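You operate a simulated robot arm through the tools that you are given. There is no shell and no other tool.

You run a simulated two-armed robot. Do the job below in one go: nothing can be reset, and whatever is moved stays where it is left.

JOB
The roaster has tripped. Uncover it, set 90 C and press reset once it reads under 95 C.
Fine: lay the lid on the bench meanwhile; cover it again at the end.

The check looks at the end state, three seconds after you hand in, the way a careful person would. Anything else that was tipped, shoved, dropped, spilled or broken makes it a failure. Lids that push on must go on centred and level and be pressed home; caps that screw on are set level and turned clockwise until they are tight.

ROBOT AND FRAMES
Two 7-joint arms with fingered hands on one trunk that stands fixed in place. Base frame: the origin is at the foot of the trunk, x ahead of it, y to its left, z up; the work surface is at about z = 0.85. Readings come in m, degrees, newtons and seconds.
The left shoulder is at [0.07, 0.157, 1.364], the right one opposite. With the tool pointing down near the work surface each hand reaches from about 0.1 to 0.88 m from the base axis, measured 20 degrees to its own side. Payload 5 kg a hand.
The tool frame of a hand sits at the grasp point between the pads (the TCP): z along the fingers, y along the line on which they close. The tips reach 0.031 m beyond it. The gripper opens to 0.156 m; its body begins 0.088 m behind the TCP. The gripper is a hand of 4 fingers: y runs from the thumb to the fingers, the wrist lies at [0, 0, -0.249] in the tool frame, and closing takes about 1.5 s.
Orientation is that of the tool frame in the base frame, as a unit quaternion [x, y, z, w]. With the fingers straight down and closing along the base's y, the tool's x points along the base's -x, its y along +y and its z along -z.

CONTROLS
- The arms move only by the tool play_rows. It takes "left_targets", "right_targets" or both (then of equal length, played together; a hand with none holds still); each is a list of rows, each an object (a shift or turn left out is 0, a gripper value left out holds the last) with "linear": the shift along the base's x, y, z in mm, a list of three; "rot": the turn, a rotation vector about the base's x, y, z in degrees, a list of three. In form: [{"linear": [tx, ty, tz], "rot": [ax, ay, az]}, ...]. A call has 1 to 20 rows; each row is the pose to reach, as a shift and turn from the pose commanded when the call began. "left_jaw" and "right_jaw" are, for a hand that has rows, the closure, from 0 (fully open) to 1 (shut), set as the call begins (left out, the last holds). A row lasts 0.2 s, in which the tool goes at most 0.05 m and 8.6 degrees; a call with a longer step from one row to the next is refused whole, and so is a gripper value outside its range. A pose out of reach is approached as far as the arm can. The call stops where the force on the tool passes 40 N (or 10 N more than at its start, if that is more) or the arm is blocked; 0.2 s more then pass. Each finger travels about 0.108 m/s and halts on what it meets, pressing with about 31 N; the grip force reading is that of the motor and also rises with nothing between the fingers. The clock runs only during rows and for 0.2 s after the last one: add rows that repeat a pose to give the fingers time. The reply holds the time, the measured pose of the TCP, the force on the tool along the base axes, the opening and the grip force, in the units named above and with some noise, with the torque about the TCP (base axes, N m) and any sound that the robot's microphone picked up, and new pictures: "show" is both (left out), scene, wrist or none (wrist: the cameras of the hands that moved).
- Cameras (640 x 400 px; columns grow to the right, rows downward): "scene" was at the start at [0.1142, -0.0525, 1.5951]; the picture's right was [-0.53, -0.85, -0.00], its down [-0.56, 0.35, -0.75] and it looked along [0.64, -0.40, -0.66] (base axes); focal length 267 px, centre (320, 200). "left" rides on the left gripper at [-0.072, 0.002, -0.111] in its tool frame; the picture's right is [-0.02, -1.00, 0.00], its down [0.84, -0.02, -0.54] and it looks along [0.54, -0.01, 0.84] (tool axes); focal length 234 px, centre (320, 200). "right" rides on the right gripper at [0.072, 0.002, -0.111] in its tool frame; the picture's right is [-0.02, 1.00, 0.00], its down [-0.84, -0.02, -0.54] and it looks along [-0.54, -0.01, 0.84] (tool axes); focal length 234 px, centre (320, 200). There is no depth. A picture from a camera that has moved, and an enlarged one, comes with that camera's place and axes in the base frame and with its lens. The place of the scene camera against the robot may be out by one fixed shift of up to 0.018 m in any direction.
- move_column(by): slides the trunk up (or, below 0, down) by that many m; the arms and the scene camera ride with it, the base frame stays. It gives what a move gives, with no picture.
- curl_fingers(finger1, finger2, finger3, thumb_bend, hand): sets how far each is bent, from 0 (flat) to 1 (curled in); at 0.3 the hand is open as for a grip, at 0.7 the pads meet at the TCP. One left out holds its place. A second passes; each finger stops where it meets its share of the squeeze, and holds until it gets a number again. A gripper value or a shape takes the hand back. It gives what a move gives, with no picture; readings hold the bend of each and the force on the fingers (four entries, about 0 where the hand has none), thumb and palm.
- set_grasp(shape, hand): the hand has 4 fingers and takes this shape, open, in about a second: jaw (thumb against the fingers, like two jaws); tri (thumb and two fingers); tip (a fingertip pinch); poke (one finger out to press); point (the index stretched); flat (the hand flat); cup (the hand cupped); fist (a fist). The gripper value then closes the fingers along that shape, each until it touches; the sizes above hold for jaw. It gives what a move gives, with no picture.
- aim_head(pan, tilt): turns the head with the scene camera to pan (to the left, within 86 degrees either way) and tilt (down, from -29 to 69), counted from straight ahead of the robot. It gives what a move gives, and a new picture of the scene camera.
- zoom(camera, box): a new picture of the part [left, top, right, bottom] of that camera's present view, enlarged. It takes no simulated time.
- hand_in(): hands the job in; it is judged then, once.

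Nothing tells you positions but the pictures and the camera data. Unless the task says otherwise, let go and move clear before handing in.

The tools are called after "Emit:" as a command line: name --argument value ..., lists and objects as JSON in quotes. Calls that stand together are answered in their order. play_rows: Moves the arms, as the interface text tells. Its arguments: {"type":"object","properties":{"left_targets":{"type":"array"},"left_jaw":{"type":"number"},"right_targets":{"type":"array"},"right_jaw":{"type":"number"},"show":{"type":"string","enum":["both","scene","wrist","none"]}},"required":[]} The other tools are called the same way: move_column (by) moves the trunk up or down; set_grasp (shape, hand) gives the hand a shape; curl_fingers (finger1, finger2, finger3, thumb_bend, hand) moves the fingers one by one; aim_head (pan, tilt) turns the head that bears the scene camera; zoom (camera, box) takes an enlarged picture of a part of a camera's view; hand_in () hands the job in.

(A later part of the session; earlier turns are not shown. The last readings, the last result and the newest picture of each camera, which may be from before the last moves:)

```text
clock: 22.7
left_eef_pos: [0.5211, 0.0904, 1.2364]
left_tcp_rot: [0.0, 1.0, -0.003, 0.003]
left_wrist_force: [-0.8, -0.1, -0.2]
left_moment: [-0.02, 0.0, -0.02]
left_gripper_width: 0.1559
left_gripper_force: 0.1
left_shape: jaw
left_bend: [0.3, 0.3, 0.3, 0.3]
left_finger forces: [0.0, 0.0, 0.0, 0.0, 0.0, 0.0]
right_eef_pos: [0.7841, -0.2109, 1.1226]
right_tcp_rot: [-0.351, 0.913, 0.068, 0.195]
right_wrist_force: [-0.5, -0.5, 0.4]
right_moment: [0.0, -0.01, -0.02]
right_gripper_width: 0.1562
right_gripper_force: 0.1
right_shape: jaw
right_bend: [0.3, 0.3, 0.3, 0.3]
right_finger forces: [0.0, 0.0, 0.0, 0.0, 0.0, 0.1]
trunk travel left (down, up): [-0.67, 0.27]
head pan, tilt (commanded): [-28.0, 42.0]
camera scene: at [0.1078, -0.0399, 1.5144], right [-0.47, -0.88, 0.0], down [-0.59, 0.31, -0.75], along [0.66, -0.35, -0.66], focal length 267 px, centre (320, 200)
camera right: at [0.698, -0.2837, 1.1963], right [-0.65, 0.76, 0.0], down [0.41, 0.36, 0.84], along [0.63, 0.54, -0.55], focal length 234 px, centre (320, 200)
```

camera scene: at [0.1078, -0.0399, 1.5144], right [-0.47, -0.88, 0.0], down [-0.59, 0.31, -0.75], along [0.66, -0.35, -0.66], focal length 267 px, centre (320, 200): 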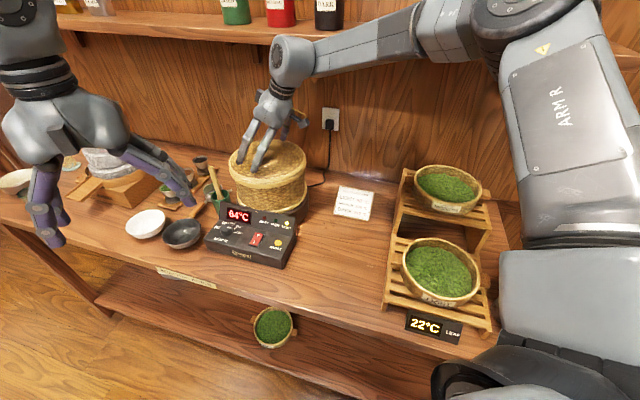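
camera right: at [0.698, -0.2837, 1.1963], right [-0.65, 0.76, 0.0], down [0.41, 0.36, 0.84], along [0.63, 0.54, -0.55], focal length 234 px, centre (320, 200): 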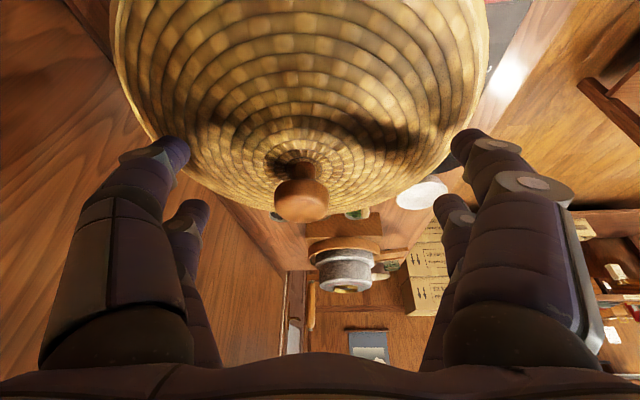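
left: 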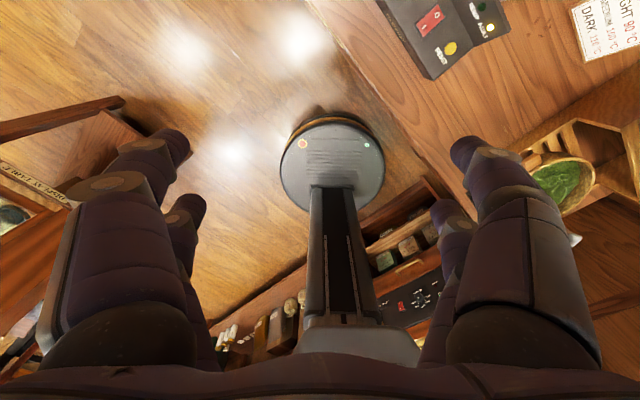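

Both hands and the camera shifted about 8 mm toward the room during that descent. Some part of the right arm may be leaning on something. I'll look closely before closing the hand.

Emit:
zoom --camera "scene" --box '[210, 0, 370, 130]'

Emit:
zoom --camera "scene" --box '[210, 100, 330, 220]'

Emit:
aim_head --pan -60 --tilt 40

```text
3.08 times, centred on (290, 65) of scene
camera zoom: at [0.1078, -0.0399, 1.5144], right [-0.47, -0.88, 0.0], down [-0.59, 0.31, -0.75], along [0.66, -0.35, -0.66], focal length 822 px, centre (412, 615)
```

zoom: 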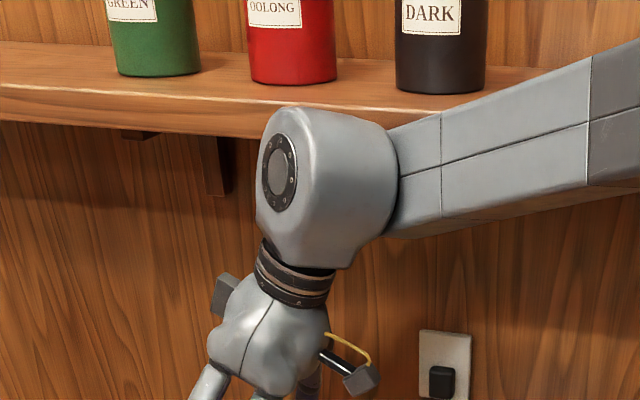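

```text
3.33 times, centred on (270, 160) of scene
camera zoom: at [0.1078, -0.0399, 1.5144], right [-0.47, -0.88, 0.0], down [-0.59, 0.31, -0.75], along [0.66, -0.35, -0.66], focal length 891 px, centre (487, 333)
```

zoom: 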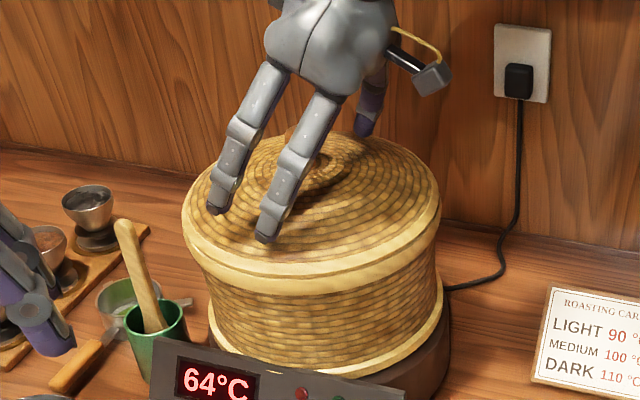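

```text
clock: 23.7
left_eef_pos: [0.5215, 0.0892, 1.2358]
left_tcp_rot: [0.0, 1.0, -0.002, 0.002]
left_wrist_force: [0.0, -0.1, 0.8]
left_moment: [-0.02, -0.01, 0.02]
left_gripper_width: 0.1558
left_gripper_force: 0.0
left_shape: jaw
left_bend: [0.3, 0.3, 0.3, 0.3]
left_finger forces: [0.0, 0.0, 0.0, 0.0, 0.1, 0.0]
right_eef_pos: [0.7827, -0.2105, 1.1205]
right_tcp_rot: [-0.352, 0.913, 0.069, 0.194]
right_wrist_force: [0.1, -0.4, -0.1]
right_moment: [-0.01, 0.03, 0.04]
right_gripper_width: 0.1558
right_gripper_force: 0.1
right_shape: jaw
right_bend: [0.3, 0.3, 0.3, 0.3]
right_finger forces: [0.0, 0.1, 0.0, 0.1, 0.1, 0.1]
trunk travel left (down, up): [-0.67, 0.27]
head pan, tilt (commanded): [-60.0, 40.0]
camera scene: at [0.0771, -0.0753, 1.5175], right [-0.87, -0.5, 0.0], down [-0.32, 0.55, -0.77], along [0.39, -0.67, -0.64], focal length 267 px, centre (320, 200)
```

scene: 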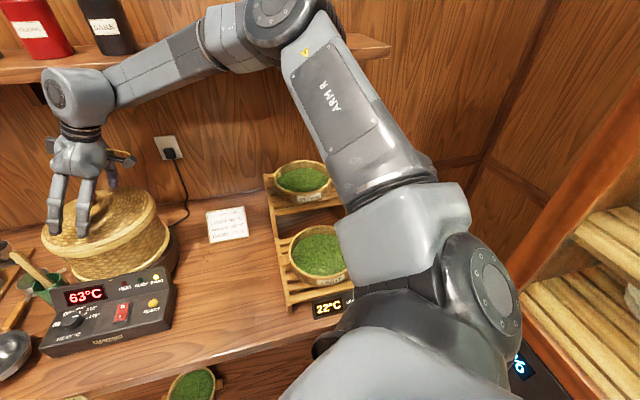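

The trunk leans about 0.4°, yet no force shows at the hand. I'll raise the hand a little at a time to see where that lean goes away.

Emit:
play_rows --right_targets '[{"linear": [0, 0, 10]}, {"linear": [0, 0, 20]}, {"linear": [0, 0, 20]}]' --show "none"

Emit:
aim_head --pan -40 --tilt 25

```text
clock: 24.7
left_eef_pos: [0.5223, 0.0874, 1.2394]
left_tcp_rot: [-0.001, 1.0, -0.001, 0.003]
left_wrist_force: [0.7, -0.2, -0.8]
left_moment: [-0.01, -0.02, 0.0]
left_gripper_width: 0.1559
left_gripper_force: 0.0
left_shape: jaw
left_bend: [0.3, 0.3, 0.3, 0.3]
left_finger forces: [0.1, 0.1, 0.0, 0.1, 0.0, 0.0]
right_eef_pos: [0.7745, -0.2071, 1.1222]
right_tcp_rot: [-0.357, 0.914, 0.078, 0.177]
right_wrist_force: [0.1, -0.6, 0.8]
right_moment: [-0.08, -0.04, 0.01]
right_gripper_width: 0.156
right_gripper_force: 0.0
right_shape: jaw
right_bend: [0.3, 0.3, 0.3, 0.3]
right_finger forces: [0.0, 0.0, 0.1, 0.1, 1.0, 0.0]
trunk travel left (down, up): [-0.67, 0.27]
head pan, tilt (commanded): [-60.0, 40.0]
stopped in row 3 (right hand): the arm was blocked; the commanded pose is now the measured one
```

```text
clock: 25.5
left_eef_pos: [0.5215, 0.0878, 1.2358]
left_tcp_rot: [-0.001, 1.0, -0.002, 0.003]
left_wrist_force: [-0.3, 0.0, 0.1]
left_moment: [0.02, 0.01, -0.03]
left_gripper_width: 0.1562
left_gripper_force: 0.1
left_shape: jaw
left_bend: [0.3, 0.3, 0.3, 0.3]
left_finger forces: [0.1, 0.1, 0.1, 0.0, 0.1, 0.0]
right_eef_pos: [0.7749, -0.2082, 1.1213]
right_tcp_rot: [-0.357, 0.914, 0.077, 0.178]
right_wrist_force: [-0.5, -0.3, 0.5]
right_moment: [-0.02, -0.02, -0.01]
right_gripper_width: 0.1555
right_gripper_force: 0.1
right_shape: jaw
right_bend: [0.3, 0.3, 0.3, 0.3]
right_finger forces: [0.1, 0.0, 0.0, 0.0, 0.5, 0.0]
trunk travel left (down, up): [-0.67, 0.27]
head pan, tilt (commanded): [-40.0, 25.0]
camera scene: at [0.1056, -0.0628, 1.541], right [-0.64, -0.77, 0.0], down [-0.32, 0.27, -0.91], along [0.7, -0.58, -0.42], focal length 267 px, centre (320, 200)
```

scene: 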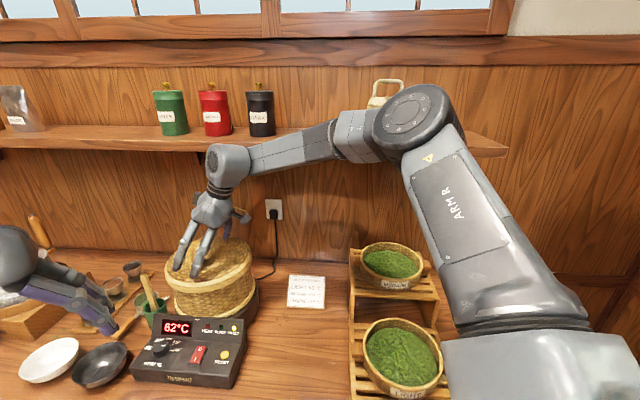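

Raising was blocked, so the wrist has caught against the shelf's front edge. I'll ease it straight away from the wall, toward the room, before lifting.

Emit:
play_rows --right_targets '[{"linear": [-7, 7, 0]}, {"linear": [-14, 14, 0]}, {"linear": [-21, 21, 0]}, {"linear": [-21, 21, 0]}]' --show "both"

```text
clock: 26.5
left_eef_pos: [0.5282, 0.0849, 1.2347]
left_tcp_rot: [-0.001, 1.0, 0.0, -0.001]
left_wrist_force: [0.6, -0.3, 0.4]
left_moment: [-0.02, 0.02, -0.01]
left_gripper_width: 0.1558
left_gripper_force: 0.0
left_shape: jaw
left_bend: [0.3, 0.3, 0.3, 0.3]
left_finger forces: [0.0, 0.0, 0.0, 0.1, 0.1, 0.0]
right_eef_pos: [0.7601, -0.1902, 1.1197]
right_tcp_rot: [-0.356, 0.914, 0.078, 0.179]
right_wrist_force: [0.5, -1.4, 7.3]
right_moment: [-0.55, -0.39, -0.03]
right_gripper_width: 0.1559
right_gripper_force: 0.1
right_shape: jaw
right_bend: [0.3, 0.3, 0.3, 0.29]
right_finger forces: [0.0, 0.0, 0.0, 0.0, 7.0, 0.2]
trunk travel left (down, up): [-0.67, 0.27]
head pan, tilt (commanded): [-40.0, 25.0]
camera scene: at [0.1128, -0.0665, 1.5404], right [-0.64, -0.77, 0.0], down [-0.32, 0.27, -0.91], along [0.69, -0.58, -0.42], focal length 267 px, centre (320, 200)
camera right: at [0.6782, -0.2636, 1.1965], right [-0.66, 0.75, 0.03], down [0.44, 0.36, 0.82], along [0.61, 0.56, -0.57], focal length 234 px, centre (320, 200)
```

scene: 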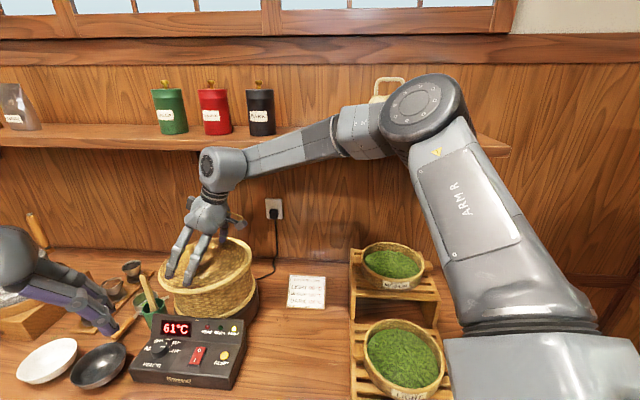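
right: 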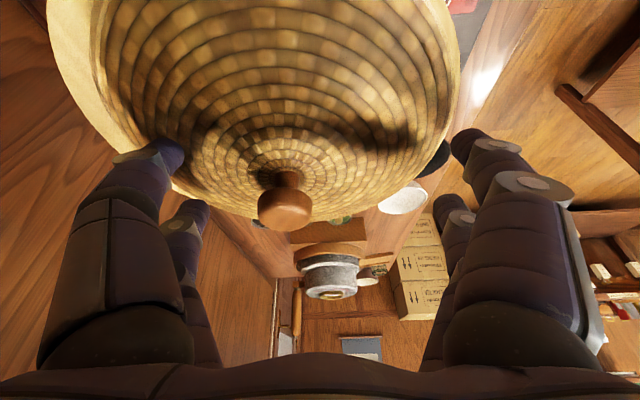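

The lean is gone and the arm is free. The thumb tip now rests on the lid with about 7 N, so I'll raise the hand straight up.

Emit:
play_rows --right_targets '[{"linear": [-2, 2, 12]}, {"linear": [-4, 4, 28]}, {"linear": [-8, 8, 48]}, {"linear": [-12, 12, 75]}, {"linear": [-12, 12, 75]}]' --show "both"

```text
clock: 27.7
left_eef_pos: [0.5296, 0.0841, 1.2329]
left_tcp_rot: [-0.001, 1.0, 0.0, 0.0]
left_wrist_force: [-0.1, 0.1, -0.6]
left_moment: [-0.03, 0.04, 0.01]
left_gripper_width: 0.1561
left_gripper_force: 0.1
left_shape: jaw
left_bend: [0.3, 0.3, 0.3, 0.3]
left_finger forces: [0.0, 0.0, 0.1, 0.0, 0.0, 0.0]
right_eef_pos: [0.7487, -0.179, 1.1919]
right_tcp_rot: [-0.356, 0.915, 0.079, 0.175]
right_wrist_force: [0.2, 0.2, 0.1]
right_moment: [-0.04, -0.02, -0.03]
right_gripper_width: 0.1558
right_gripper_force: 0.1
right_shape: jaw
right_bend: [0.3, 0.3, 0.3, 0.3]
right_finger forces: [0.1, 0.0, 0.1, 0.1, 0.0, 0.0]
trunk travel left (down, up): [-0.67, 0.27]
head pan, tilt (commanded): [-40.0, 25.0]
camera scene: at [0.114, -0.0664, 1.5402], right [-0.64, -0.77, 0.0], down [-0.32, 0.27, -0.91], along [0.69, -0.58, -0.42], focal length 267 px, centre (320, 200)
camera right: at [0.6662, -0.2527, 1.2695], right [-0.66, 0.75, 0.03], down [0.44, 0.36, 0.82], along [0.61, 0.56, -0.57], focal length 234 px, centre (320, 200)
```

scene: 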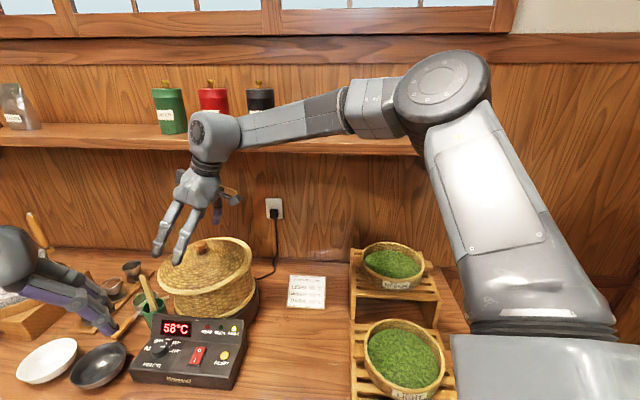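
right: 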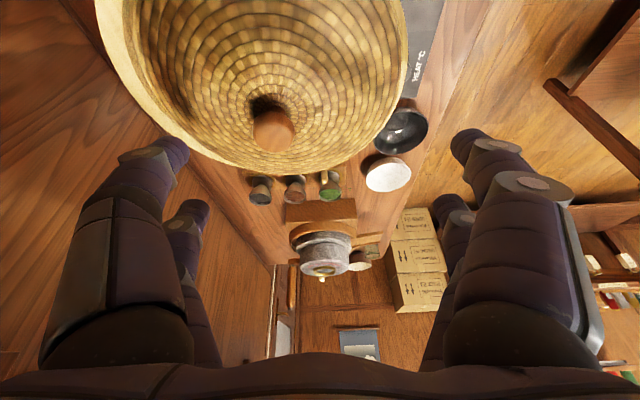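

The hand is free and back at z ≈ 1.19. I'll check whether the lid and everything else stayed put.

Emit:
zoom --camera "scene" --box '[130, 200, 290, 390]'

Emit:
zoom --camera "scene" --box '[130, 60, 430, 200]'

```text
2.11 times, centred on (210, 295) of scene
camera zoom: at [0.114, -0.0664, 1.5402], right [-0.64, -0.77, 0.0], down [-0.32, 0.27, -0.91], along [0.69, -0.58, -0.42], focal length 562 px, centre (552, 0)
```

zoom: 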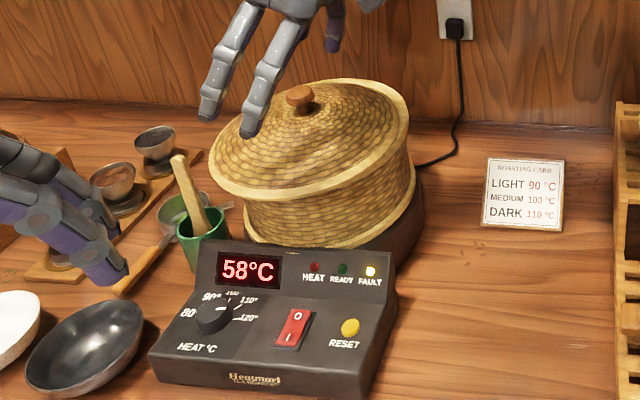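

```text
2.13 times, centred on (280, 130) of scene
camera zoom: at [0.114, -0.0664, 1.5402], right [-0.64, -0.77, 0.0], down [-0.32, 0.27, -0.91], along [0.69, -0.58, -0.42], focal length 570 px, centre (405, 349)
```

zoom: 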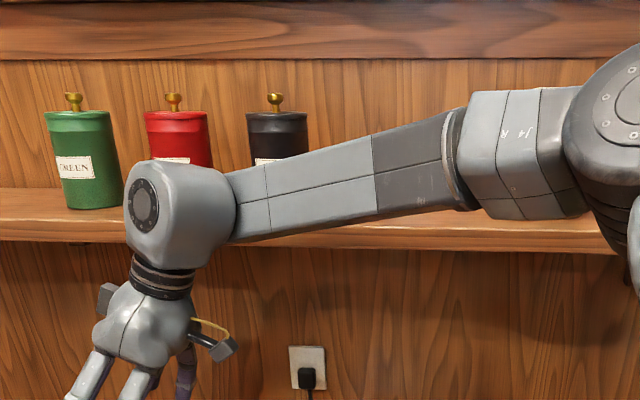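

The thumb pulled the lid about 2 cm forward and it now sits tilted on its seat, but it is stable and nothing else moved. I'll reorient the hand to lean straight back toward me, 30° with no yaw, which keeps the wrist well away from the shelf. Then I'll re-approach.

Emit:
play_rows --right_targets '[{"linear": [-6, 2, 6], "rot": [0.27, -1.14, -6.1]}, {"linear": [-12, 4, 12], "rot": [0.53, -2.27, -12.2]}, {"linear": [-18, 6, 18], "rot": [0.8, -3.41, -18.3]}, {"linear": [-24, 8, 24], "rot": [1.06, -4.54, -24.3]}, {"linear": [-30, 10, 28], "rot": [1.33, -5.68, -30.4]}, {"linear": [-30, 10, 28], "rot": [1.6, -6.81, -36.5]}, {"linear": [-30, 10, 28], "rot": [1.86, -7.95, -42.6]}, {"linear": [-30, 10, 28], "rot": [1.86, -7.95, -42.6]}]' --show "both"

```text
clock: 29.5
left_eef_pos: [0.5289, 0.0842, 1.2344]
left_tcp_rot: [-0.001, 1.0, 0.0, 0.001]
left_wrist_force: [1.1, -0.3, -0.6]
left_moment: [-0.01, 0.0, -0.02]
left_gripper_width: 0.1556
left_gripper_force: 0.0
left_shape: jaw
left_bend: [0.3, 0.3, 0.3, 0.3]
left_finger forces: [0.0, 0.0, 0.1, 0.0, 0.1, 0.0]
right_eef_pos: [0.7183, -0.168, 1.2203]
right_tcp_rot: [-0.001, 0.965, -0.001, 0.261]
right_wrist_force: [-0.6, -0.5, 0.0]
right_moment: [-0.01, 0.01, 0.0]
right_gripper_width: 0.1561
right_gripper_force: 0.1
right_shape: jaw
right_bend: [0.3, 0.3, 0.3, 0.3]
right_finger forces: [0.1, 0.1, 0.0, 0.0, 0.1, 0.0]
trunk travel left (down, up): [-0.67, 0.27]
head pan, tilt (commanded): [-40.0, 25.0]
camera scene: at [0.1135, -0.0664, 1.5402], right [-0.64, -0.77, 0.0], down [-0.32, 0.27, -0.91], along [0.69, -0.58, -0.42], focal length 267 px, centre (320, 200)
camera right: at [0.5985, -0.1664, 1.2823], right [0.02, 1.0, 0.01], down [0.45, -0.02, 0.89], along [0.89, -0.01, -0.45], focal length 234 px, centre (320, 200)
```

scene: 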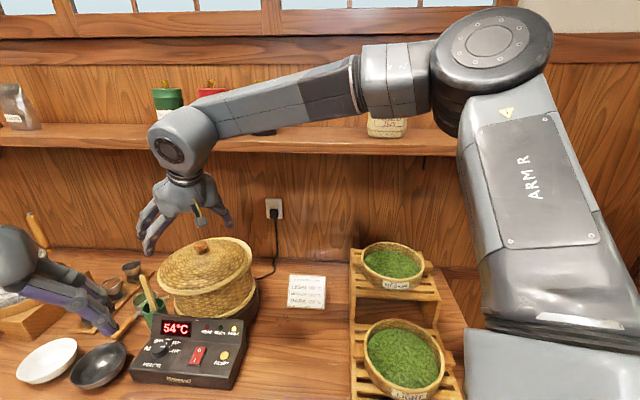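
right: 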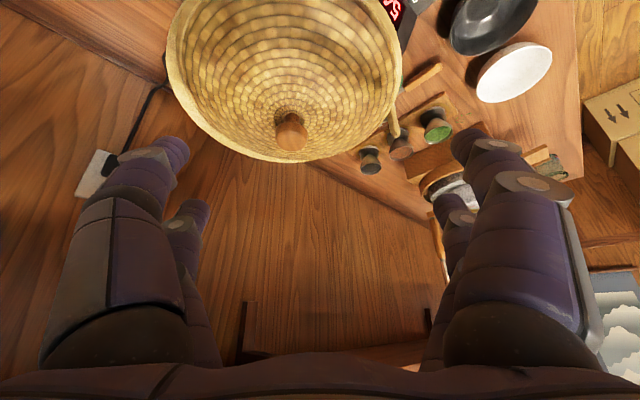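

The hand is reoriented and the arm is clear of the shelf. I'll zoom on the lid from both cameras to judge its tilt and the knob's new position.

Emit:
zoom --camera "right" --box '[160, 0, 420, 170]'

Emit:
zoom --camera "scene" --box '[140, 225, 280, 335]'

```text
2.35 times, centred on (290, 85) of right
camera zoom: at [0.5985, -0.1664, 1.2823], right [0.02, 1.0, 0.01], down [0.45, -0.02, 0.89], along [0.89, -0.01, -0.45], focal length 551 px, centre (391, 471)
```

zoom: 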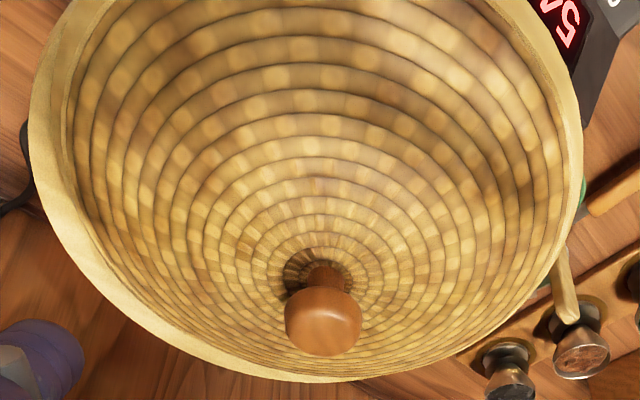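

```text
3.64 times, centred on (210, 280) of scene
camera zoom: at [0.1135, -0.0664, 1.5402], right [-0.64, -0.77, 0.0], down [-0.32, 0.27, -0.91], along [0.69, -0.58, -0.42], focal length 972 px, centre (720, -91)
```

zoom: 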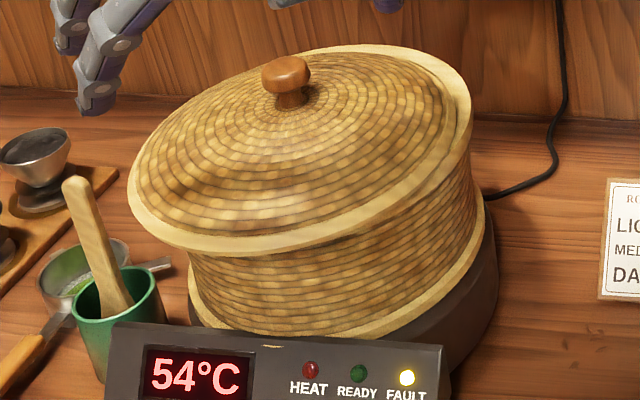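

The lid is clearly tilted, with its front-left low. I'll put the head back at the earlier angle to compare the pot itself with the picture from before the contact.

Emit:
aim_head --pan -28 --tilt 42

Emit:
zoom --camera "scene" --box '[200, 110, 340, 280]'

```text
clock: 30.3
left_eef_pos: [0.5281, 0.0849, 1.2338]
left_tcp_rot: [-0.001, 1.0, 0.0, 0.001]
left_wrist_force: [-0.4, 0.7, -0.6]
left_moment: [-0.02, -0.02, -0.03]
left_gripper_width: 0.1561
left_gripper_force: 0.0
left_shape: jaw
left_bend: [0.3, 0.3, 0.3, 0.3]
left_finger forces: [0.1, 0.0, 0.0, 0.0, 0.0, 0.1]
right_eef_pos: [0.7188, -0.1678, 1.2215]
right_tcp_rot: [-0.001, 0.965, 0.0, 0.261]
right_wrist_force: [-0.2, -0.9, 0.7]
right_moment: [-0.02, 0.01, -0.01]
right_gripper_width: 0.1562
right_gripper_force: 0.1
right_shape: jaw
right_bend: [0.3, 0.3, 0.3, 0.3]
right_finger forces: [0.0, 0.0, 0.0, 0.1, 0.1, 0.0]
trunk travel left (down, up): [-0.67, 0.27]
head pan, tilt (commanded): [-28.0, 42.0]
camera scene: at [0.1168, -0.0463, 1.514], right [-0.47, -0.88, 0.0], down [-0.59, 0.31, -0.74], along [0.66, -0.35, -0.67], focal length 267 px, centre (320, 200)
```

scene: 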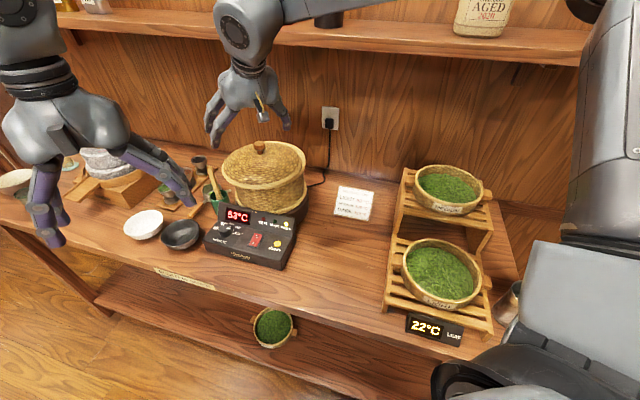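

```text
2.35 times, centred on (270, 195) of scene
camera zoom: at [0.1168, -0.0463, 1.514], right [-0.47, -0.88, 0.0], down [-0.59, 0.31, -0.74], along [0.66, -0.35, -0.67], focal length 629 px, centre (438, 212)
```

zoom: 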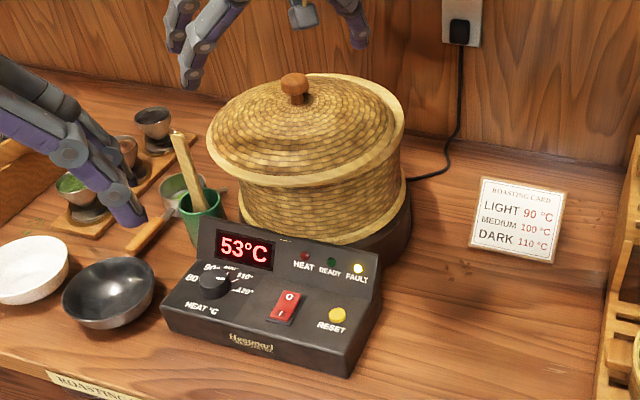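

The pot and control box haven't moved; only the lid is askew. I'll approach the knob along the tilted hand's axis and stop with the pads around it.

Emit:
play_rows --right_targets '[{"linear": [12, -15, -15]}, {"linear": [24, -29, -36]}, {"linear": [36, -29, -57]}, {"linear": [46, -29, -76]}, {"linear": [54, -29, -90]}, {"linear": [58, -29, -99]}, {"linear": [58, -29, -99]}]' --show "both"

```text
clock: 31.9
left_eef_pos: [0.5281, 0.0848, 1.2345]
left_tcp_rot: [-0.001, 1.0, 0.0, 0.0]
left_wrist_force: [0.2, 0.1, -0.6]
left_moment: [0.02, 0.04, -0.04]
left_gripper_width: 0.1556
left_gripper_force: 0.0
left_shape: jaw
left_bend: [0.3, 0.3, 0.3, 0.3]
left_finger forces: [0.0, 0.0, 0.0, 0.0, 0.1, 0.0]
right_eef_pos: [0.7757, -0.1994, 1.1218]
right_tcp_rot: [-0.002, 0.965, 0.0, 0.261]
right_wrist_force: [0.3, -0.4, 0.2]
right_moment: [0.0, -0.02, 0.01]
right_gripper_width: 0.156
right_gripper_force: 0.0
right_shape: jaw
right_bend: [0.3, 0.3, 0.3, 0.3]
right_finger forces: [0.1, 0.0, 0.0, 0.0, 0.1, 0.0]
trunk travel left (down, up): [-0.67, 0.27]
head pan, tilt (commanded): [-28.0, 42.0]
camera scene: at [0.1166, -0.0463, 1.514], right [-0.47, -0.88, 0.0], down [-0.59, 0.31, -0.74], along [0.66, -0.35, -0.67], focal length 267 px, centre (320, 200)
camera right: at [0.6562, -0.1963, 1.183], right [0.02, 1.0, 0.01], down [0.45, -0.02, 0.89], along [0.89, -0.01, -0.45], focal length 234 px, centre (320, 200)
```

scene: 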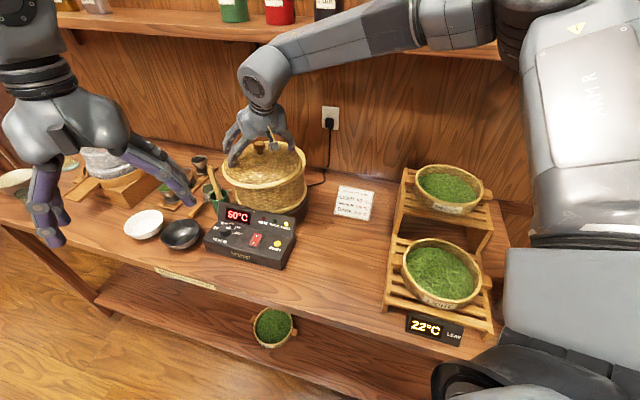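
right: 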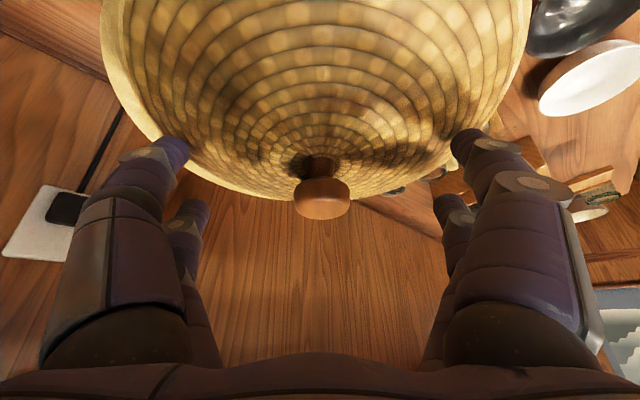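

The knob head sits exactly at the picture centre, which is the grasp point, with no contact forces. I'll close the hand on it.

Emit:
play_rows --right_targets '[{"linear": [0, 0, 0]}, {"linear": [0, 0, 0]}, {"linear": [0, 0, 0]}, {"linear": [0, 0, 0]}, {"linear": [0, 0, 0]}, {"linear": [0, 0, 0]}, {"linear": [0, 0, 0]}, {"linear": [0, 0, 0]}]' --right_jaw 1.0 --show "both"

```text
clock: 33.8
left_eef_pos: [0.5264, 0.0853, 1.2342]
left_tcp_rot: [0.0, 1.0, 0.0, 0.001]
left_wrist_force: [-0.5, 0.1, 0.6]
left_moment: [0.02, 0.03, 0.03]
left_gripper_width: 0.156
left_gripper_force: 0.0
left_shape: jaw
left_bend: [0.3, 0.3, 0.3, 0.3]
left_finger forces: [0.0, 0.1, 0.0, 0.0, 0.0, 0.0]
right_eef_pos: [0.778, -0.1973, 1.1305]
right_tcp_rot: [-0.001, 0.964, 0.001, 0.267]
right_wrist_force: [-5.6, 0.1, 17.6]
right_moment: [-0.29, 0.47, -0.02]
right_gripper_width: 0.0212
right_gripper_force: 31.3
right_shape: jaw
right_bend: [0.79, 0.7, 0.7, 0.76]
right_finger forces: [17.3, 0.0, 0.0, 0.0, 22.5, 0.0]
trunk travel left (down, up): [-0.67, 0.27]
head pan, tilt (commanded): [-28.0, 42.0]
stopped in row 8 (right hand): the force on the tool passed its limit at 40 N (the readings are from after the stop); the commanded pose is now the measured one
camera scene: at [0.115, -0.0462, 1.5137], right [-0.47, -0.88, 0.0], down [-0.59, 0.31, -0.74], along [0.66, -0.35, -0.67], focal length 267 px, centre (320, 200)
camera right: at [0.6572, -0.1957, 1.1901], right [0.02, 1.0, 0.01], down [0.44, -0.02, 0.9], along [0.9, -0.01, -0.44], focal length 234 px, centre (320, 200)
```

scene: 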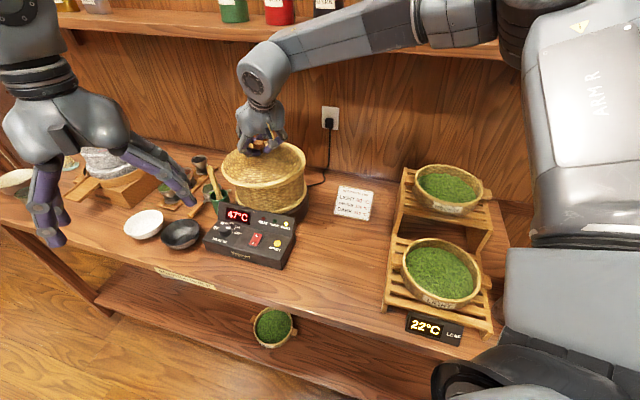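
right: 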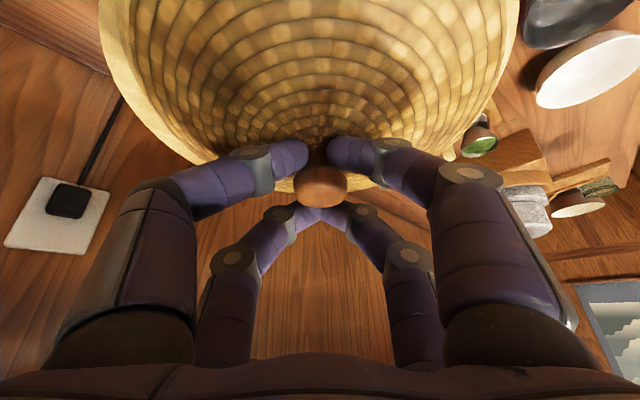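

The fingers closed around the stem just below the knob head, which is a secure hold. I'll lift the lid straight up in small steps.

Emit:
play_rows --right_targets '[{"linear": [0, 0, 8]}, {"linear": [0, 0, 18]}, {"linear": [0, 0, 30]}, {"linear": [0, 0, 45]}, {"linear": [0, 0, 60]}, {"linear": [0, 0, 75]}, {"linear": [0, 0, 75]}]' --show "both"

```text
clock: 35.4
left_eef_pos: [0.5291, 0.0841, 1.234]
left_tcp_rot: [-0.001, 1.0, 0.0, 0.0]
left_wrist_force: [0.4, 0.1, -0.1]
left_moment: [0.05, 0.02, -0.02]
left_gripper_width: 0.1558
left_gripper_force: 0.1
left_shape: jaw
left_bend: [0.3, 0.3, 0.3, 0.3]
left_finger forces: [0.0, 0.0, 0.0, 0.0, 0.0, 0.1]
right_eef_pos: [0.7782, -0.1981, 1.2023]
right_tcp_rot: [-0.001, 0.965, 0.0, 0.264]
right_wrist_force: [-0.7, 0.3, -1.5]
right_moment: [0.01, 0.01, 0.03]
right_gripper_width: 0.0191
right_gripper_force: 30.8
right_shape: jaw
right_bend: [0.78, 0.7, 0.7, 0.76]
right_finger forces: [9.5, 0.0, 0.1, 0.1, 5.8, 0.0]
trunk travel left (down, up): [-0.67, 0.27]
head pan, tilt (commanded): [-28.0, 42.0]
camera scene: at [0.1175, -0.0465, 1.5139], right [-0.47, -0.88, 0.0], down [-0.59, 0.31, -0.74], along [0.66, -0.35, -0.67], focal length 267 px, centre (320, 200)
camera right: at [0.6586, -0.1978, 1.2625], right [0.02, 1.0, 0.01], down [0.44, -0.02, 0.9], along [0.9, -0.01, -0.44], focal length 234 px, centre (320, 200)
```

scene: 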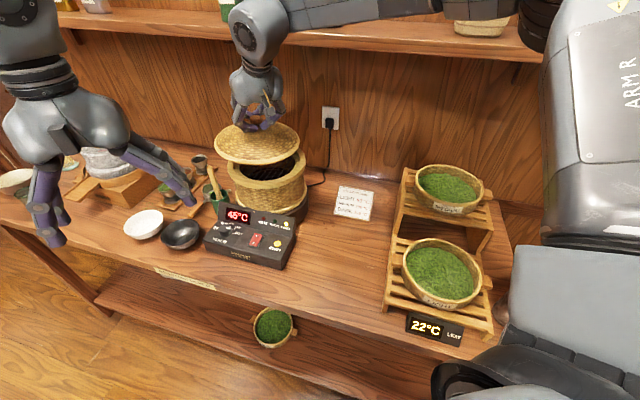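
right: 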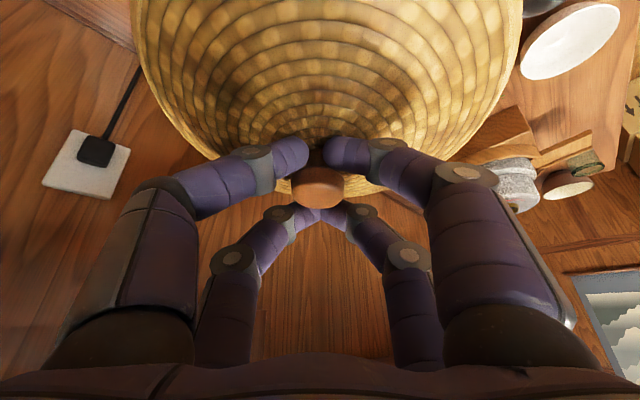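

The lid is off and hanging from the hand, and the pot is open. I'll check the lid's attitude and the pot before moving sideways.

Emit:
zoom --camera "scene" --box '[190, 60, 340, 230]'

```text
2.35 times, centred on (265, 145) of scene
camera zoom: at [0.1175, -0.0465, 1.5139], right [-0.47, -0.88, 0.0], down [-0.59, 0.31, -0.74], along [0.66, -0.35, -0.67], focal length 629 px, centre (449, 329)
```

zoom: 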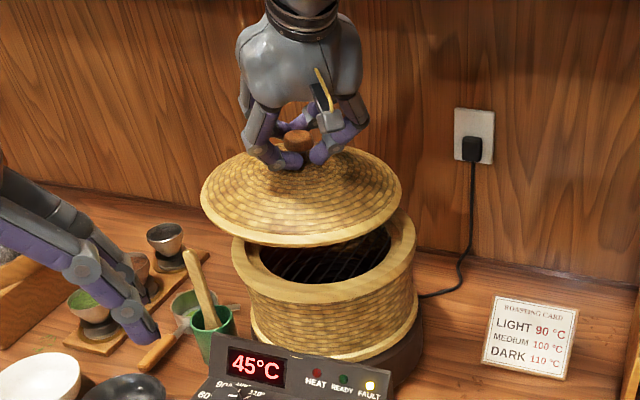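

The lid hangs level and the pot rim is undisturbed. I'll carry the lid over the control box to the free bench patch near [0.51, -0.31], keeping it high for now.

Emit:
play_rows --right_targets '[{"linear": [-15, -5, 10]}, {"linear": [-42, -17, 12]}, {"linear": [-74, -31, 12]}, {"linear": [-108, -45, 12]}, {"linear": [-142, -60, 12]}, {"linear": [-176, -74, 12]}, {"linear": [-210, -88, 12]}, {"linear": [-242, -102, 12]}, {"linear": [-265, -112, 12]}, {"linear": [-271, -115, 12]}, {"linear": [-271, -115, 12]}]' --show "both"

```text
clock: 37.8
left_eef_pos: [0.5285, 0.0842, 1.2347]
left_tcp_rot: [-0.001, 1.0, 0.0, 0.0]
left_wrist_force: [0.1, -0.3, 0.0]
left_moment: [0.0, 0.0, -0.01]
left_gripper_width: 0.1558
left_gripper_force: 0.1
left_shape: jaw
left_bend: [0.3, 0.3, 0.3, 0.3]
left_finger forces: [0.0, 0.0, 0.0, 0.0, 0.1, 0.0]
right_eef_pos: [0.5069, -0.3137, 1.2122]
right_tcp_rot: [0.0, 0.965, 0.0, 0.264]
right_wrist_force: [-0.1, -0.2, -1.4]
right_moment: [0.02, 0.01, 0.0]
right_gripper_width: 0.0194
right_gripper_force: 31.0
right_shape: jaw
right_bend: [0.78, 0.7, 0.7, 0.76]
right_finger forces: [8.3, 0.1, 0.0, 0.0, 5.7, 0.0]
trunk travel left (down, up): [-0.67, 0.27]
head pan, tilt (commanded): [-28.0, 42.0]
camera scene: at [0.117, -0.0465, 1.5139], right [-0.47, -0.88, 0.0], down [-0.59, 0.31, -0.74], along [0.66, -0.35, -0.67], focal length 267 px, centre (320, 200)
camera right: at [0.3857, -0.3124, 1.2725], right [0.02, 1.0, 0.01], down [0.44, -0.02, 0.9], along [0.9, -0.01, -0.44], focal length 234 px, centre (320, 200)
```

scene: 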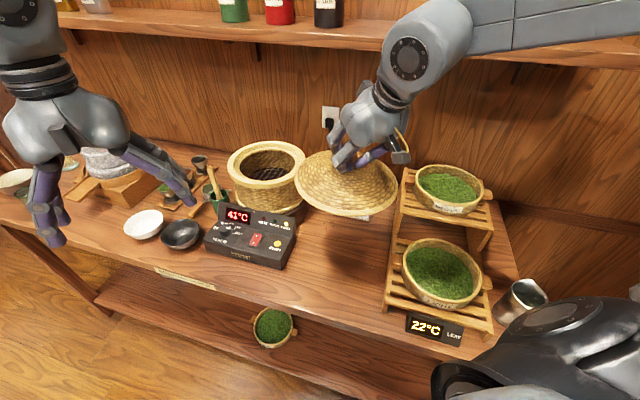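
right: 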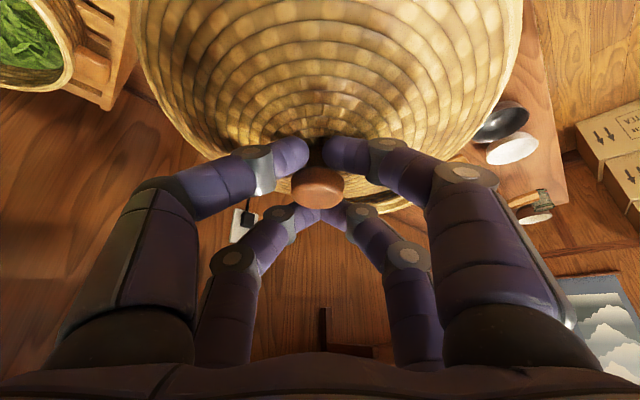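

The lid hangs over the free patch, between the control box and the rack. I'll lower it most of the way and check clearances.

Emit:
play_rows --right_targets '[{"linear": [0, 0, -35]}, {"linear": [0, 0, -75]}, {"linear": [0, 0, -115]}, {"linear": [0, 0, -155]}, {"linear": [0, 0, -190]}, {"linear": [0, 0, -205]}, {"linear": [0, 0, -205]}]' --show "scene"

Emit:
zoom --camera "scene" --box '[200, 170, 440, 330]'

```text
clock: 39.4
left_eef_pos: [0.5289, 0.0841, 1.2335]
left_tcp_rot: [-0.001, 1.0, -0.001, 0.0]
left_wrist_force: [0.3, -0.7, 0.0]
left_moment: [-0.01, 0.0, 0.02]
left_gripper_width: 0.1555
left_gripper_force: 0.0
left_shape: jaw
left_bend: [0.3, 0.3, 0.3, 0.3]
left_finger forces: [0.0, 0.0, 0.1, 0.1, 0.0, 0.0]
right_eef_pos: [0.5079, -0.3144, 1.0081]
right_tcp_rot: [0.0, 0.964, 0.0, 0.264]
right_wrist_force: [0.6, 0.7, -1.4]
right_moment: [0.02, 0.01, 0.01]
right_gripper_width: 0.019
right_gripper_force: 31.0
right_shape: jaw
right_bend: [0.79, 0.7, 0.7, 0.76]
right_finger forces: [8.1, 0.0, 0.0, 0.0, 5.6, 0.0]
trunk travel left (down, up): [-0.67, 0.27]
head pan, tilt (commanded): [-28.0, 42.0]
camera scene: at [0.1166, -0.0466, 1.514], right [-0.47, -0.88, 0.0], down [-0.59, 0.31, -0.74], along [0.66, -0.35, -0.67], focal length 267 px, centre (320, 200)
```

scene: 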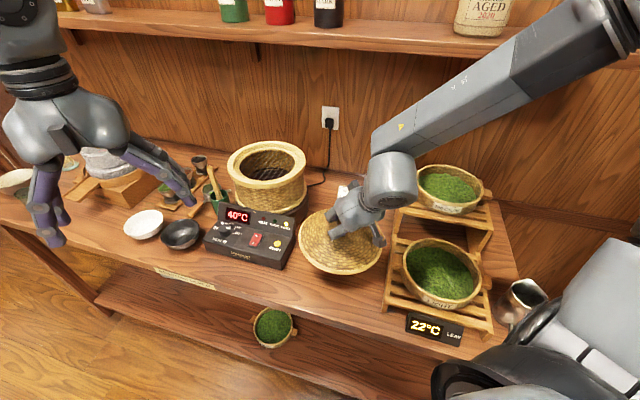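

```text
2.50 times, centred on (320, 250) of scene
camera zoom: at [0.1166, -0.0466, 1.514], right [-0.47, -0.88, 0.0], down [-0.59, 0.31, -0.74], along [0.66, -0.35, -0.67], focal length 668 px, centre (320, 75)
```

zoom: 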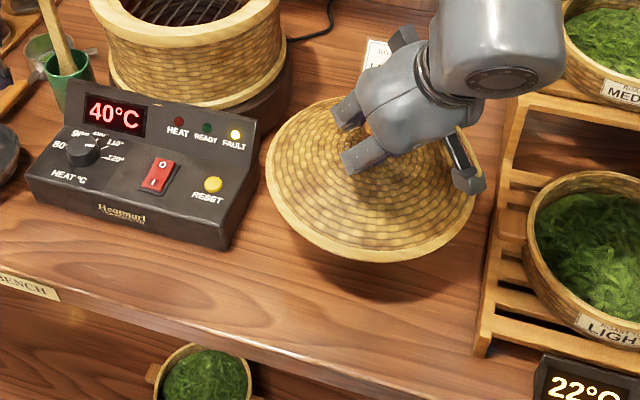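

Clearances on both sides look fine. I'll lower it further, gently, watching for contact with the bench.

Emit:
play_rows --right_targets '[{"linear": [0, 0, -15]}, {"linear": [0, 0, -30]}, {"linear": [0, 0, -38]}, {"linear": [0, 0, -42]}, {"linear": [0, 0, -42]}]' --show "scene"

Emit:
zoom --camera "scene" --box '[240, 180, 420, 320]'

```text
clock: 40.6
left_eef_pos: [0.5289, 0.0842, 1.2334]
left_tcp_rot: [-0.001, 1.0, 0.0, 0.001]
left_wrist_force: [0.4, 0.1, -0.3]
left_moment: [0.01, 0.0, -0.01]
left_gripper_width: 0.1561
left_gripper_force: 0.2
left_shape: jaw
left_bend: [0.3, 0.3, 0.3, 0.3]
left_finger forces: [0.0, 0.0, 0.0, 0.0, 0.0, 0.1]
right_eef_pos: [0.5082, -0.3129, 0.9663]
right_tcp_rot: [0.0, 0.965, 0.0, 0.263]
right_wrist_force: [0.1, 0.8, -0.8]
right_moment: [-0.03, 0.04, 0.05]
right_gripper_width: 0.0189
right_gripper_force: 30.8
right_shape: jaw
right_bend: [0.79, 0.7, 0.7, 0.76]
right_finger forces: [8.6, 0.1, 0.0, 0.0, 5.8, 0.0]
trunk travel left (down, up): [-0.67, 0.27]
head pan, tilt (commanded): [-28.0, 42.0]
camera scene: at [0.1169, -0.0464, 1.514], right [-0.47, -0.88, 0.0], down [-0.59, 0.31, -0.74], along [0.66, -0.35, -0.67], focal length 267 px, centre (320, 200)
```

scene: 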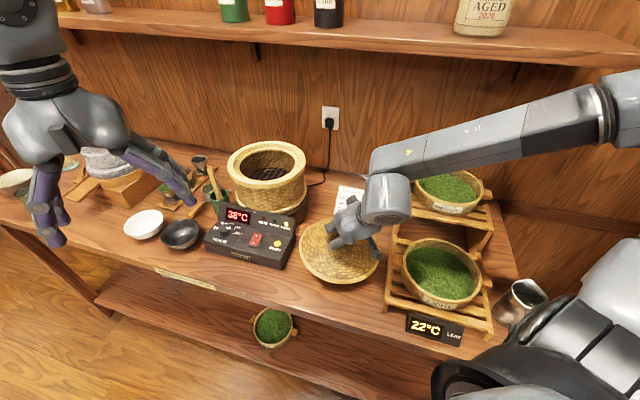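

```text
2.86 times, centred on (330, 250) of scene
camera zoom: at [0.1169, -0.0464, 1.514], right [-0.47, -0.88, 0.0], down [-0.59, 0.31, -0.74], along [0.66, -0.35, -0.67], focal length 763 px, centre (291, 57)
```

zoom: 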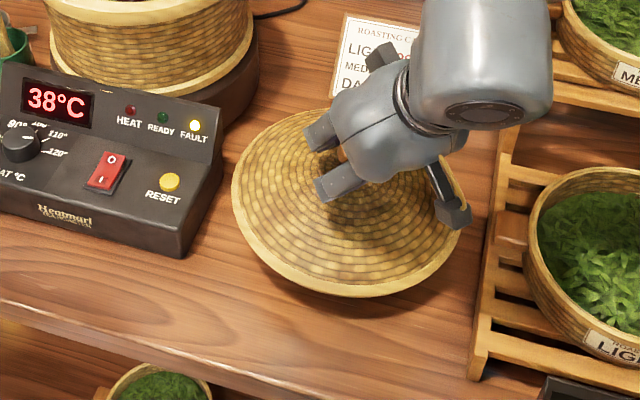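

The lid is just above the bench now. I'll go down in small steps to find the contact.

Emit:
play_rows --right_targets '[{"linear": [0, 0, -3]}, {"linear": [0, 0, -6]}, {"linear": [0, 0, -9]}, {"linear": [0, 0, -12]}, {"linear": [0, 0, -12]}]' --show "none"

```text
clock: 41.8
left_eef_pos: [0.5297, 0.0855, 1.2343]
left_tcp_rot: [0.0, 1.0, 0.0, 0.0]
left_wrist_force: [-0.7, -0.1, 0.1]
left_moment: [0.0, -0.03, 0.02]
left_gripper_width: 0.1558
left_gripper_force: 0.0
left_shape: jaw
left_bend: [0.3, 0.3, 0.3, 0.3]
left_finger forces: [0.0, 0.0, 0.1, 0.0, 0.0, 0.0]
right_eef_pos: [0.5085, -0.3128, 0.9541]
right_tcp_rot: [-0.002, 0.965, 0.0, 0.264]
right_wrist_force: [0.1, 1.0, -1.3]
right_moment: [-0.01, 0.0, 0.01]
right_gripper_width: 0.019
right_gripper_force: 31.1
right_shape: jaw
right_bend: [0.79, 0.7, 0.7, 0.76]
right_finger forces: [8.7, 0.1, 0.0, 0.1, 5.7, 0.0]
trunk travel left (down, up): [-0.67, 0.27]
head pan, tilt (commanded): [-28.0, 42.0]
```

Emit:
play_rows --right_targets '[{"linear": [0, 0, -3]}, {"linear": [0, 0, -6]}, {"linear": [0, 0, -8]}, {"linear": [0, 0, -10]}, {"linear": [0, 0, -10]}]' --show "scene"

Emit:
zoom --camera "scene" --box '[240, 180, 420, 320]'

```text
clock: 43.0
left_eef_pos: [0.529, 0.0844, 1.2339]
left_tcp_rot: [0.0, 1.0, 0.0, 0.0]
left_wrist_force: [0.0, -0.2, 0.4]
left_moment: [0.01, -0.01, 0.02]
left_gripper_width: 0.156
left_gripper_force: 0.0
left_shape: jaw
left_bend: [0.3, 0.3, 0.3, 0.3]
left_finger forces: [0.0, 0.0, 0.0, 0.0, 0.1, 0.0]
right_eef_pos: [0.5081, -0.3146, 0.9454]
right_tcp_rot: [-0.001, 0.964, 0.001, 0.265]
right_wrist_force: [-0.5, 0.2, -1.5]
right_moment: [0.0, 0.0, 0.03]
right_gripper_width: 0.0189
right_gripper_force: 30.9
right_shape: jaw
right_bend: [0.79, 0.7, 0.7, 0.76]
right_finger forces: [8.7, 0.0, 0.0, 0.0, 5.7, 0.0]
trunk travel left (down, up): [-0.67, 0.27]
head pan, tilt (commanded): [-28.0, 42.0]
camera scene: at [0.1169, -0.0463, 1.514], right [-0.47, -0.88, 0.0], down [-0.59, 0.31, -0.74], along [0.66, -0.35, -0.67], focal length 267 px, centre (320, 200)
```

scene: 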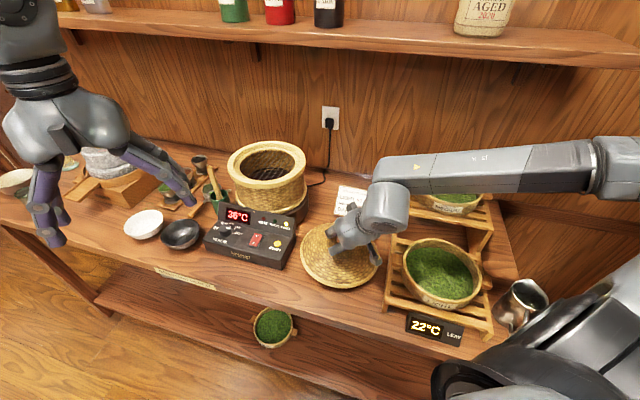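

```text
2.86 times, centred on (330, 250) of scene
camera zoom: at [0.1169, -0.0463, 1.514], right [-0.47, -0.88, 0.0], down [-0.59, 0.31, -0.74], along [0.66, -0.35, -0.67], focal length 763 px, centre (291, 57)
```

zoom: 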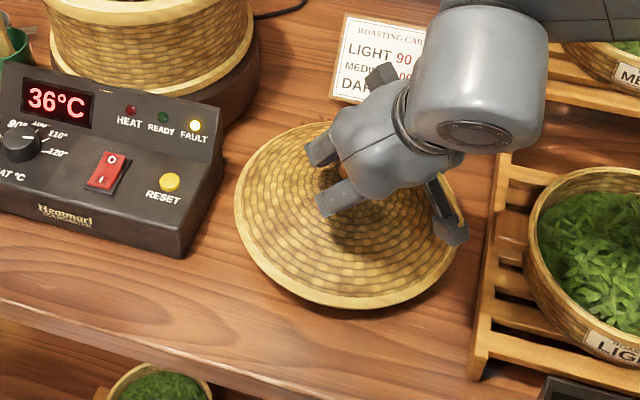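

Still no contact, but the shadow shows it is close. The forearm passes well above the lower basket, so I'll keep lowering gently.

Emit:
play_rows --right_targets '[{"linear": [0, 0, -2]}, {"linear": [0, 0, -4]}, {"linear": [0, 0, -6]}, {"linear": [0, 0, -8]}, {"linear": [0, 0, -8]}]' --show "none"

```text
clock: 44.2
left_eef_pos: [0.5292, 0.0847, 1.2339]
left_tcp_rot: [-0.001, 1.0, 0.001, 0.001]
left_wrist_force: [0.5, -0.2, 0.2]
left_moment: [0.03, 0.0, -0.01]
left_gripper_width: 0.1558
left_gripper_force: 0.0
left_shape: jaw
left_bend: [0.3, 0.3, 0.3, 0.3]
left_finger forces: [0.0, 0.1, 0.0, 0.0, 0.0, 0.0]
right_eef_pos: [0.5067, -0.3124, 0.936]
right_tcp_rot: [-0.001, 0.965, 0.0, 0.264]
right_wrist_force: [-0.5, -0.5, -2.1]
right_moment: [0.02, 0.02, -0.01]
right_gripper_width: 0.0186
right_gripper_force: 31.0
right_shape: jaw
right_bend: [0.79, 0.7, 0.7, 0.76]
right_finger forces: [8.8, 0.1, 0.0, 0.0, 5.7, 0.1]
trunk travel left (down, up): [-0.67, 0.27]
head pan, tilt (commanded): [-28.0, 42.0]
```

Emit:
play_rows --right_targets '[{"linear": [0, 0, -2]}, {"linear": [0, 0, -4]}, {"linear": [0, 0, -6]}, {"linear": [0, 0, -8]}, {"linear": [0, 0, -8]}]' --show "scene"

Emit:
zoom --camera "scene" --box '[270, 200, 400, 310]'

```text
clock: 45.4
left_eef_pos: [0.5295, 0.0847, 1.2334]
left_tcp_rot: [-0.001, 1.0, 0.0, 0.001]
left_wrist_force: [0.8, -0.2, 0.9]
left_moment: [0.0, -0.01, -0.02]
left_gripper_width: 0.156
left_gripper_force: 0.1
left_shape: jaw
left_bend: [0.3, 0.3, 0.3, 0.3]
left_finger forces: [0.0, 0.0, 0.1, 0.1, 0.1, 0.0]
right_eef_pos: [0.508, -0.3123, 0.928]
right_tcp_rot: [-0.001, 0.964, 0.0, 0.265]
right_wrist_force: [0.9, 0.9, 1.8]
right_moment: [-0.24, 0.16, 0.04]
right_gripper_width: 0.0196
right_gripper_force: 31.0
right_shape: jaw
right_bend: [0.78, 0.7, 0.7, 0.76]
right_finger forces: [8.8, 0.1, 0.0, 0.0, 14.0, 0.0]
trunk travel left (down, up): [-0.67, 0.27]
head pan, tilt (commanded): [-28.0, 42.0]
camera scene: at [0.1168, -0.0461, 1.514], right [-0.47, -0.88, 0.0], down [-0.59, 0.31, -0.74], along [0.66, -0.35, -0.67], focal length 267 px, centre (320, 200)
```

scene: 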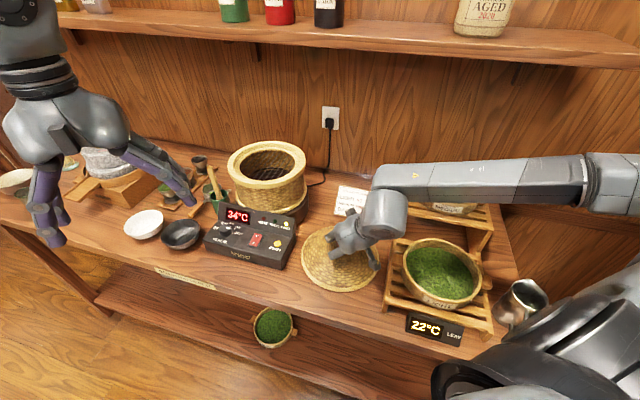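

```text
3.64 times, centred on (335, 255) of scene
camera zoom: at [0.1168, -0.0461, 1.514], right [-0.47, -0.88, 0.0], down [-0.59, 0.31, -0.74], along [0.66, -0.35, -0.67], focal length 972 px, centre (266, 0)
```

zoom: 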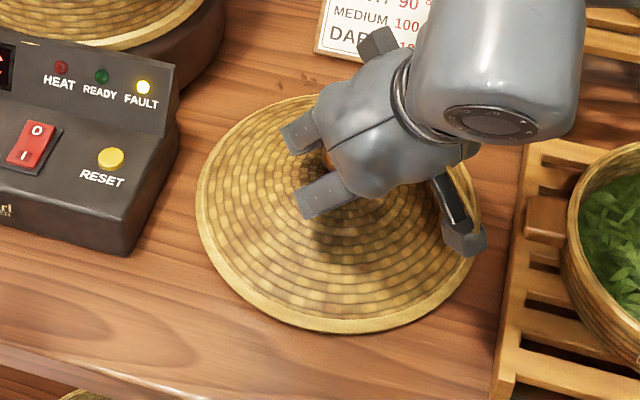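

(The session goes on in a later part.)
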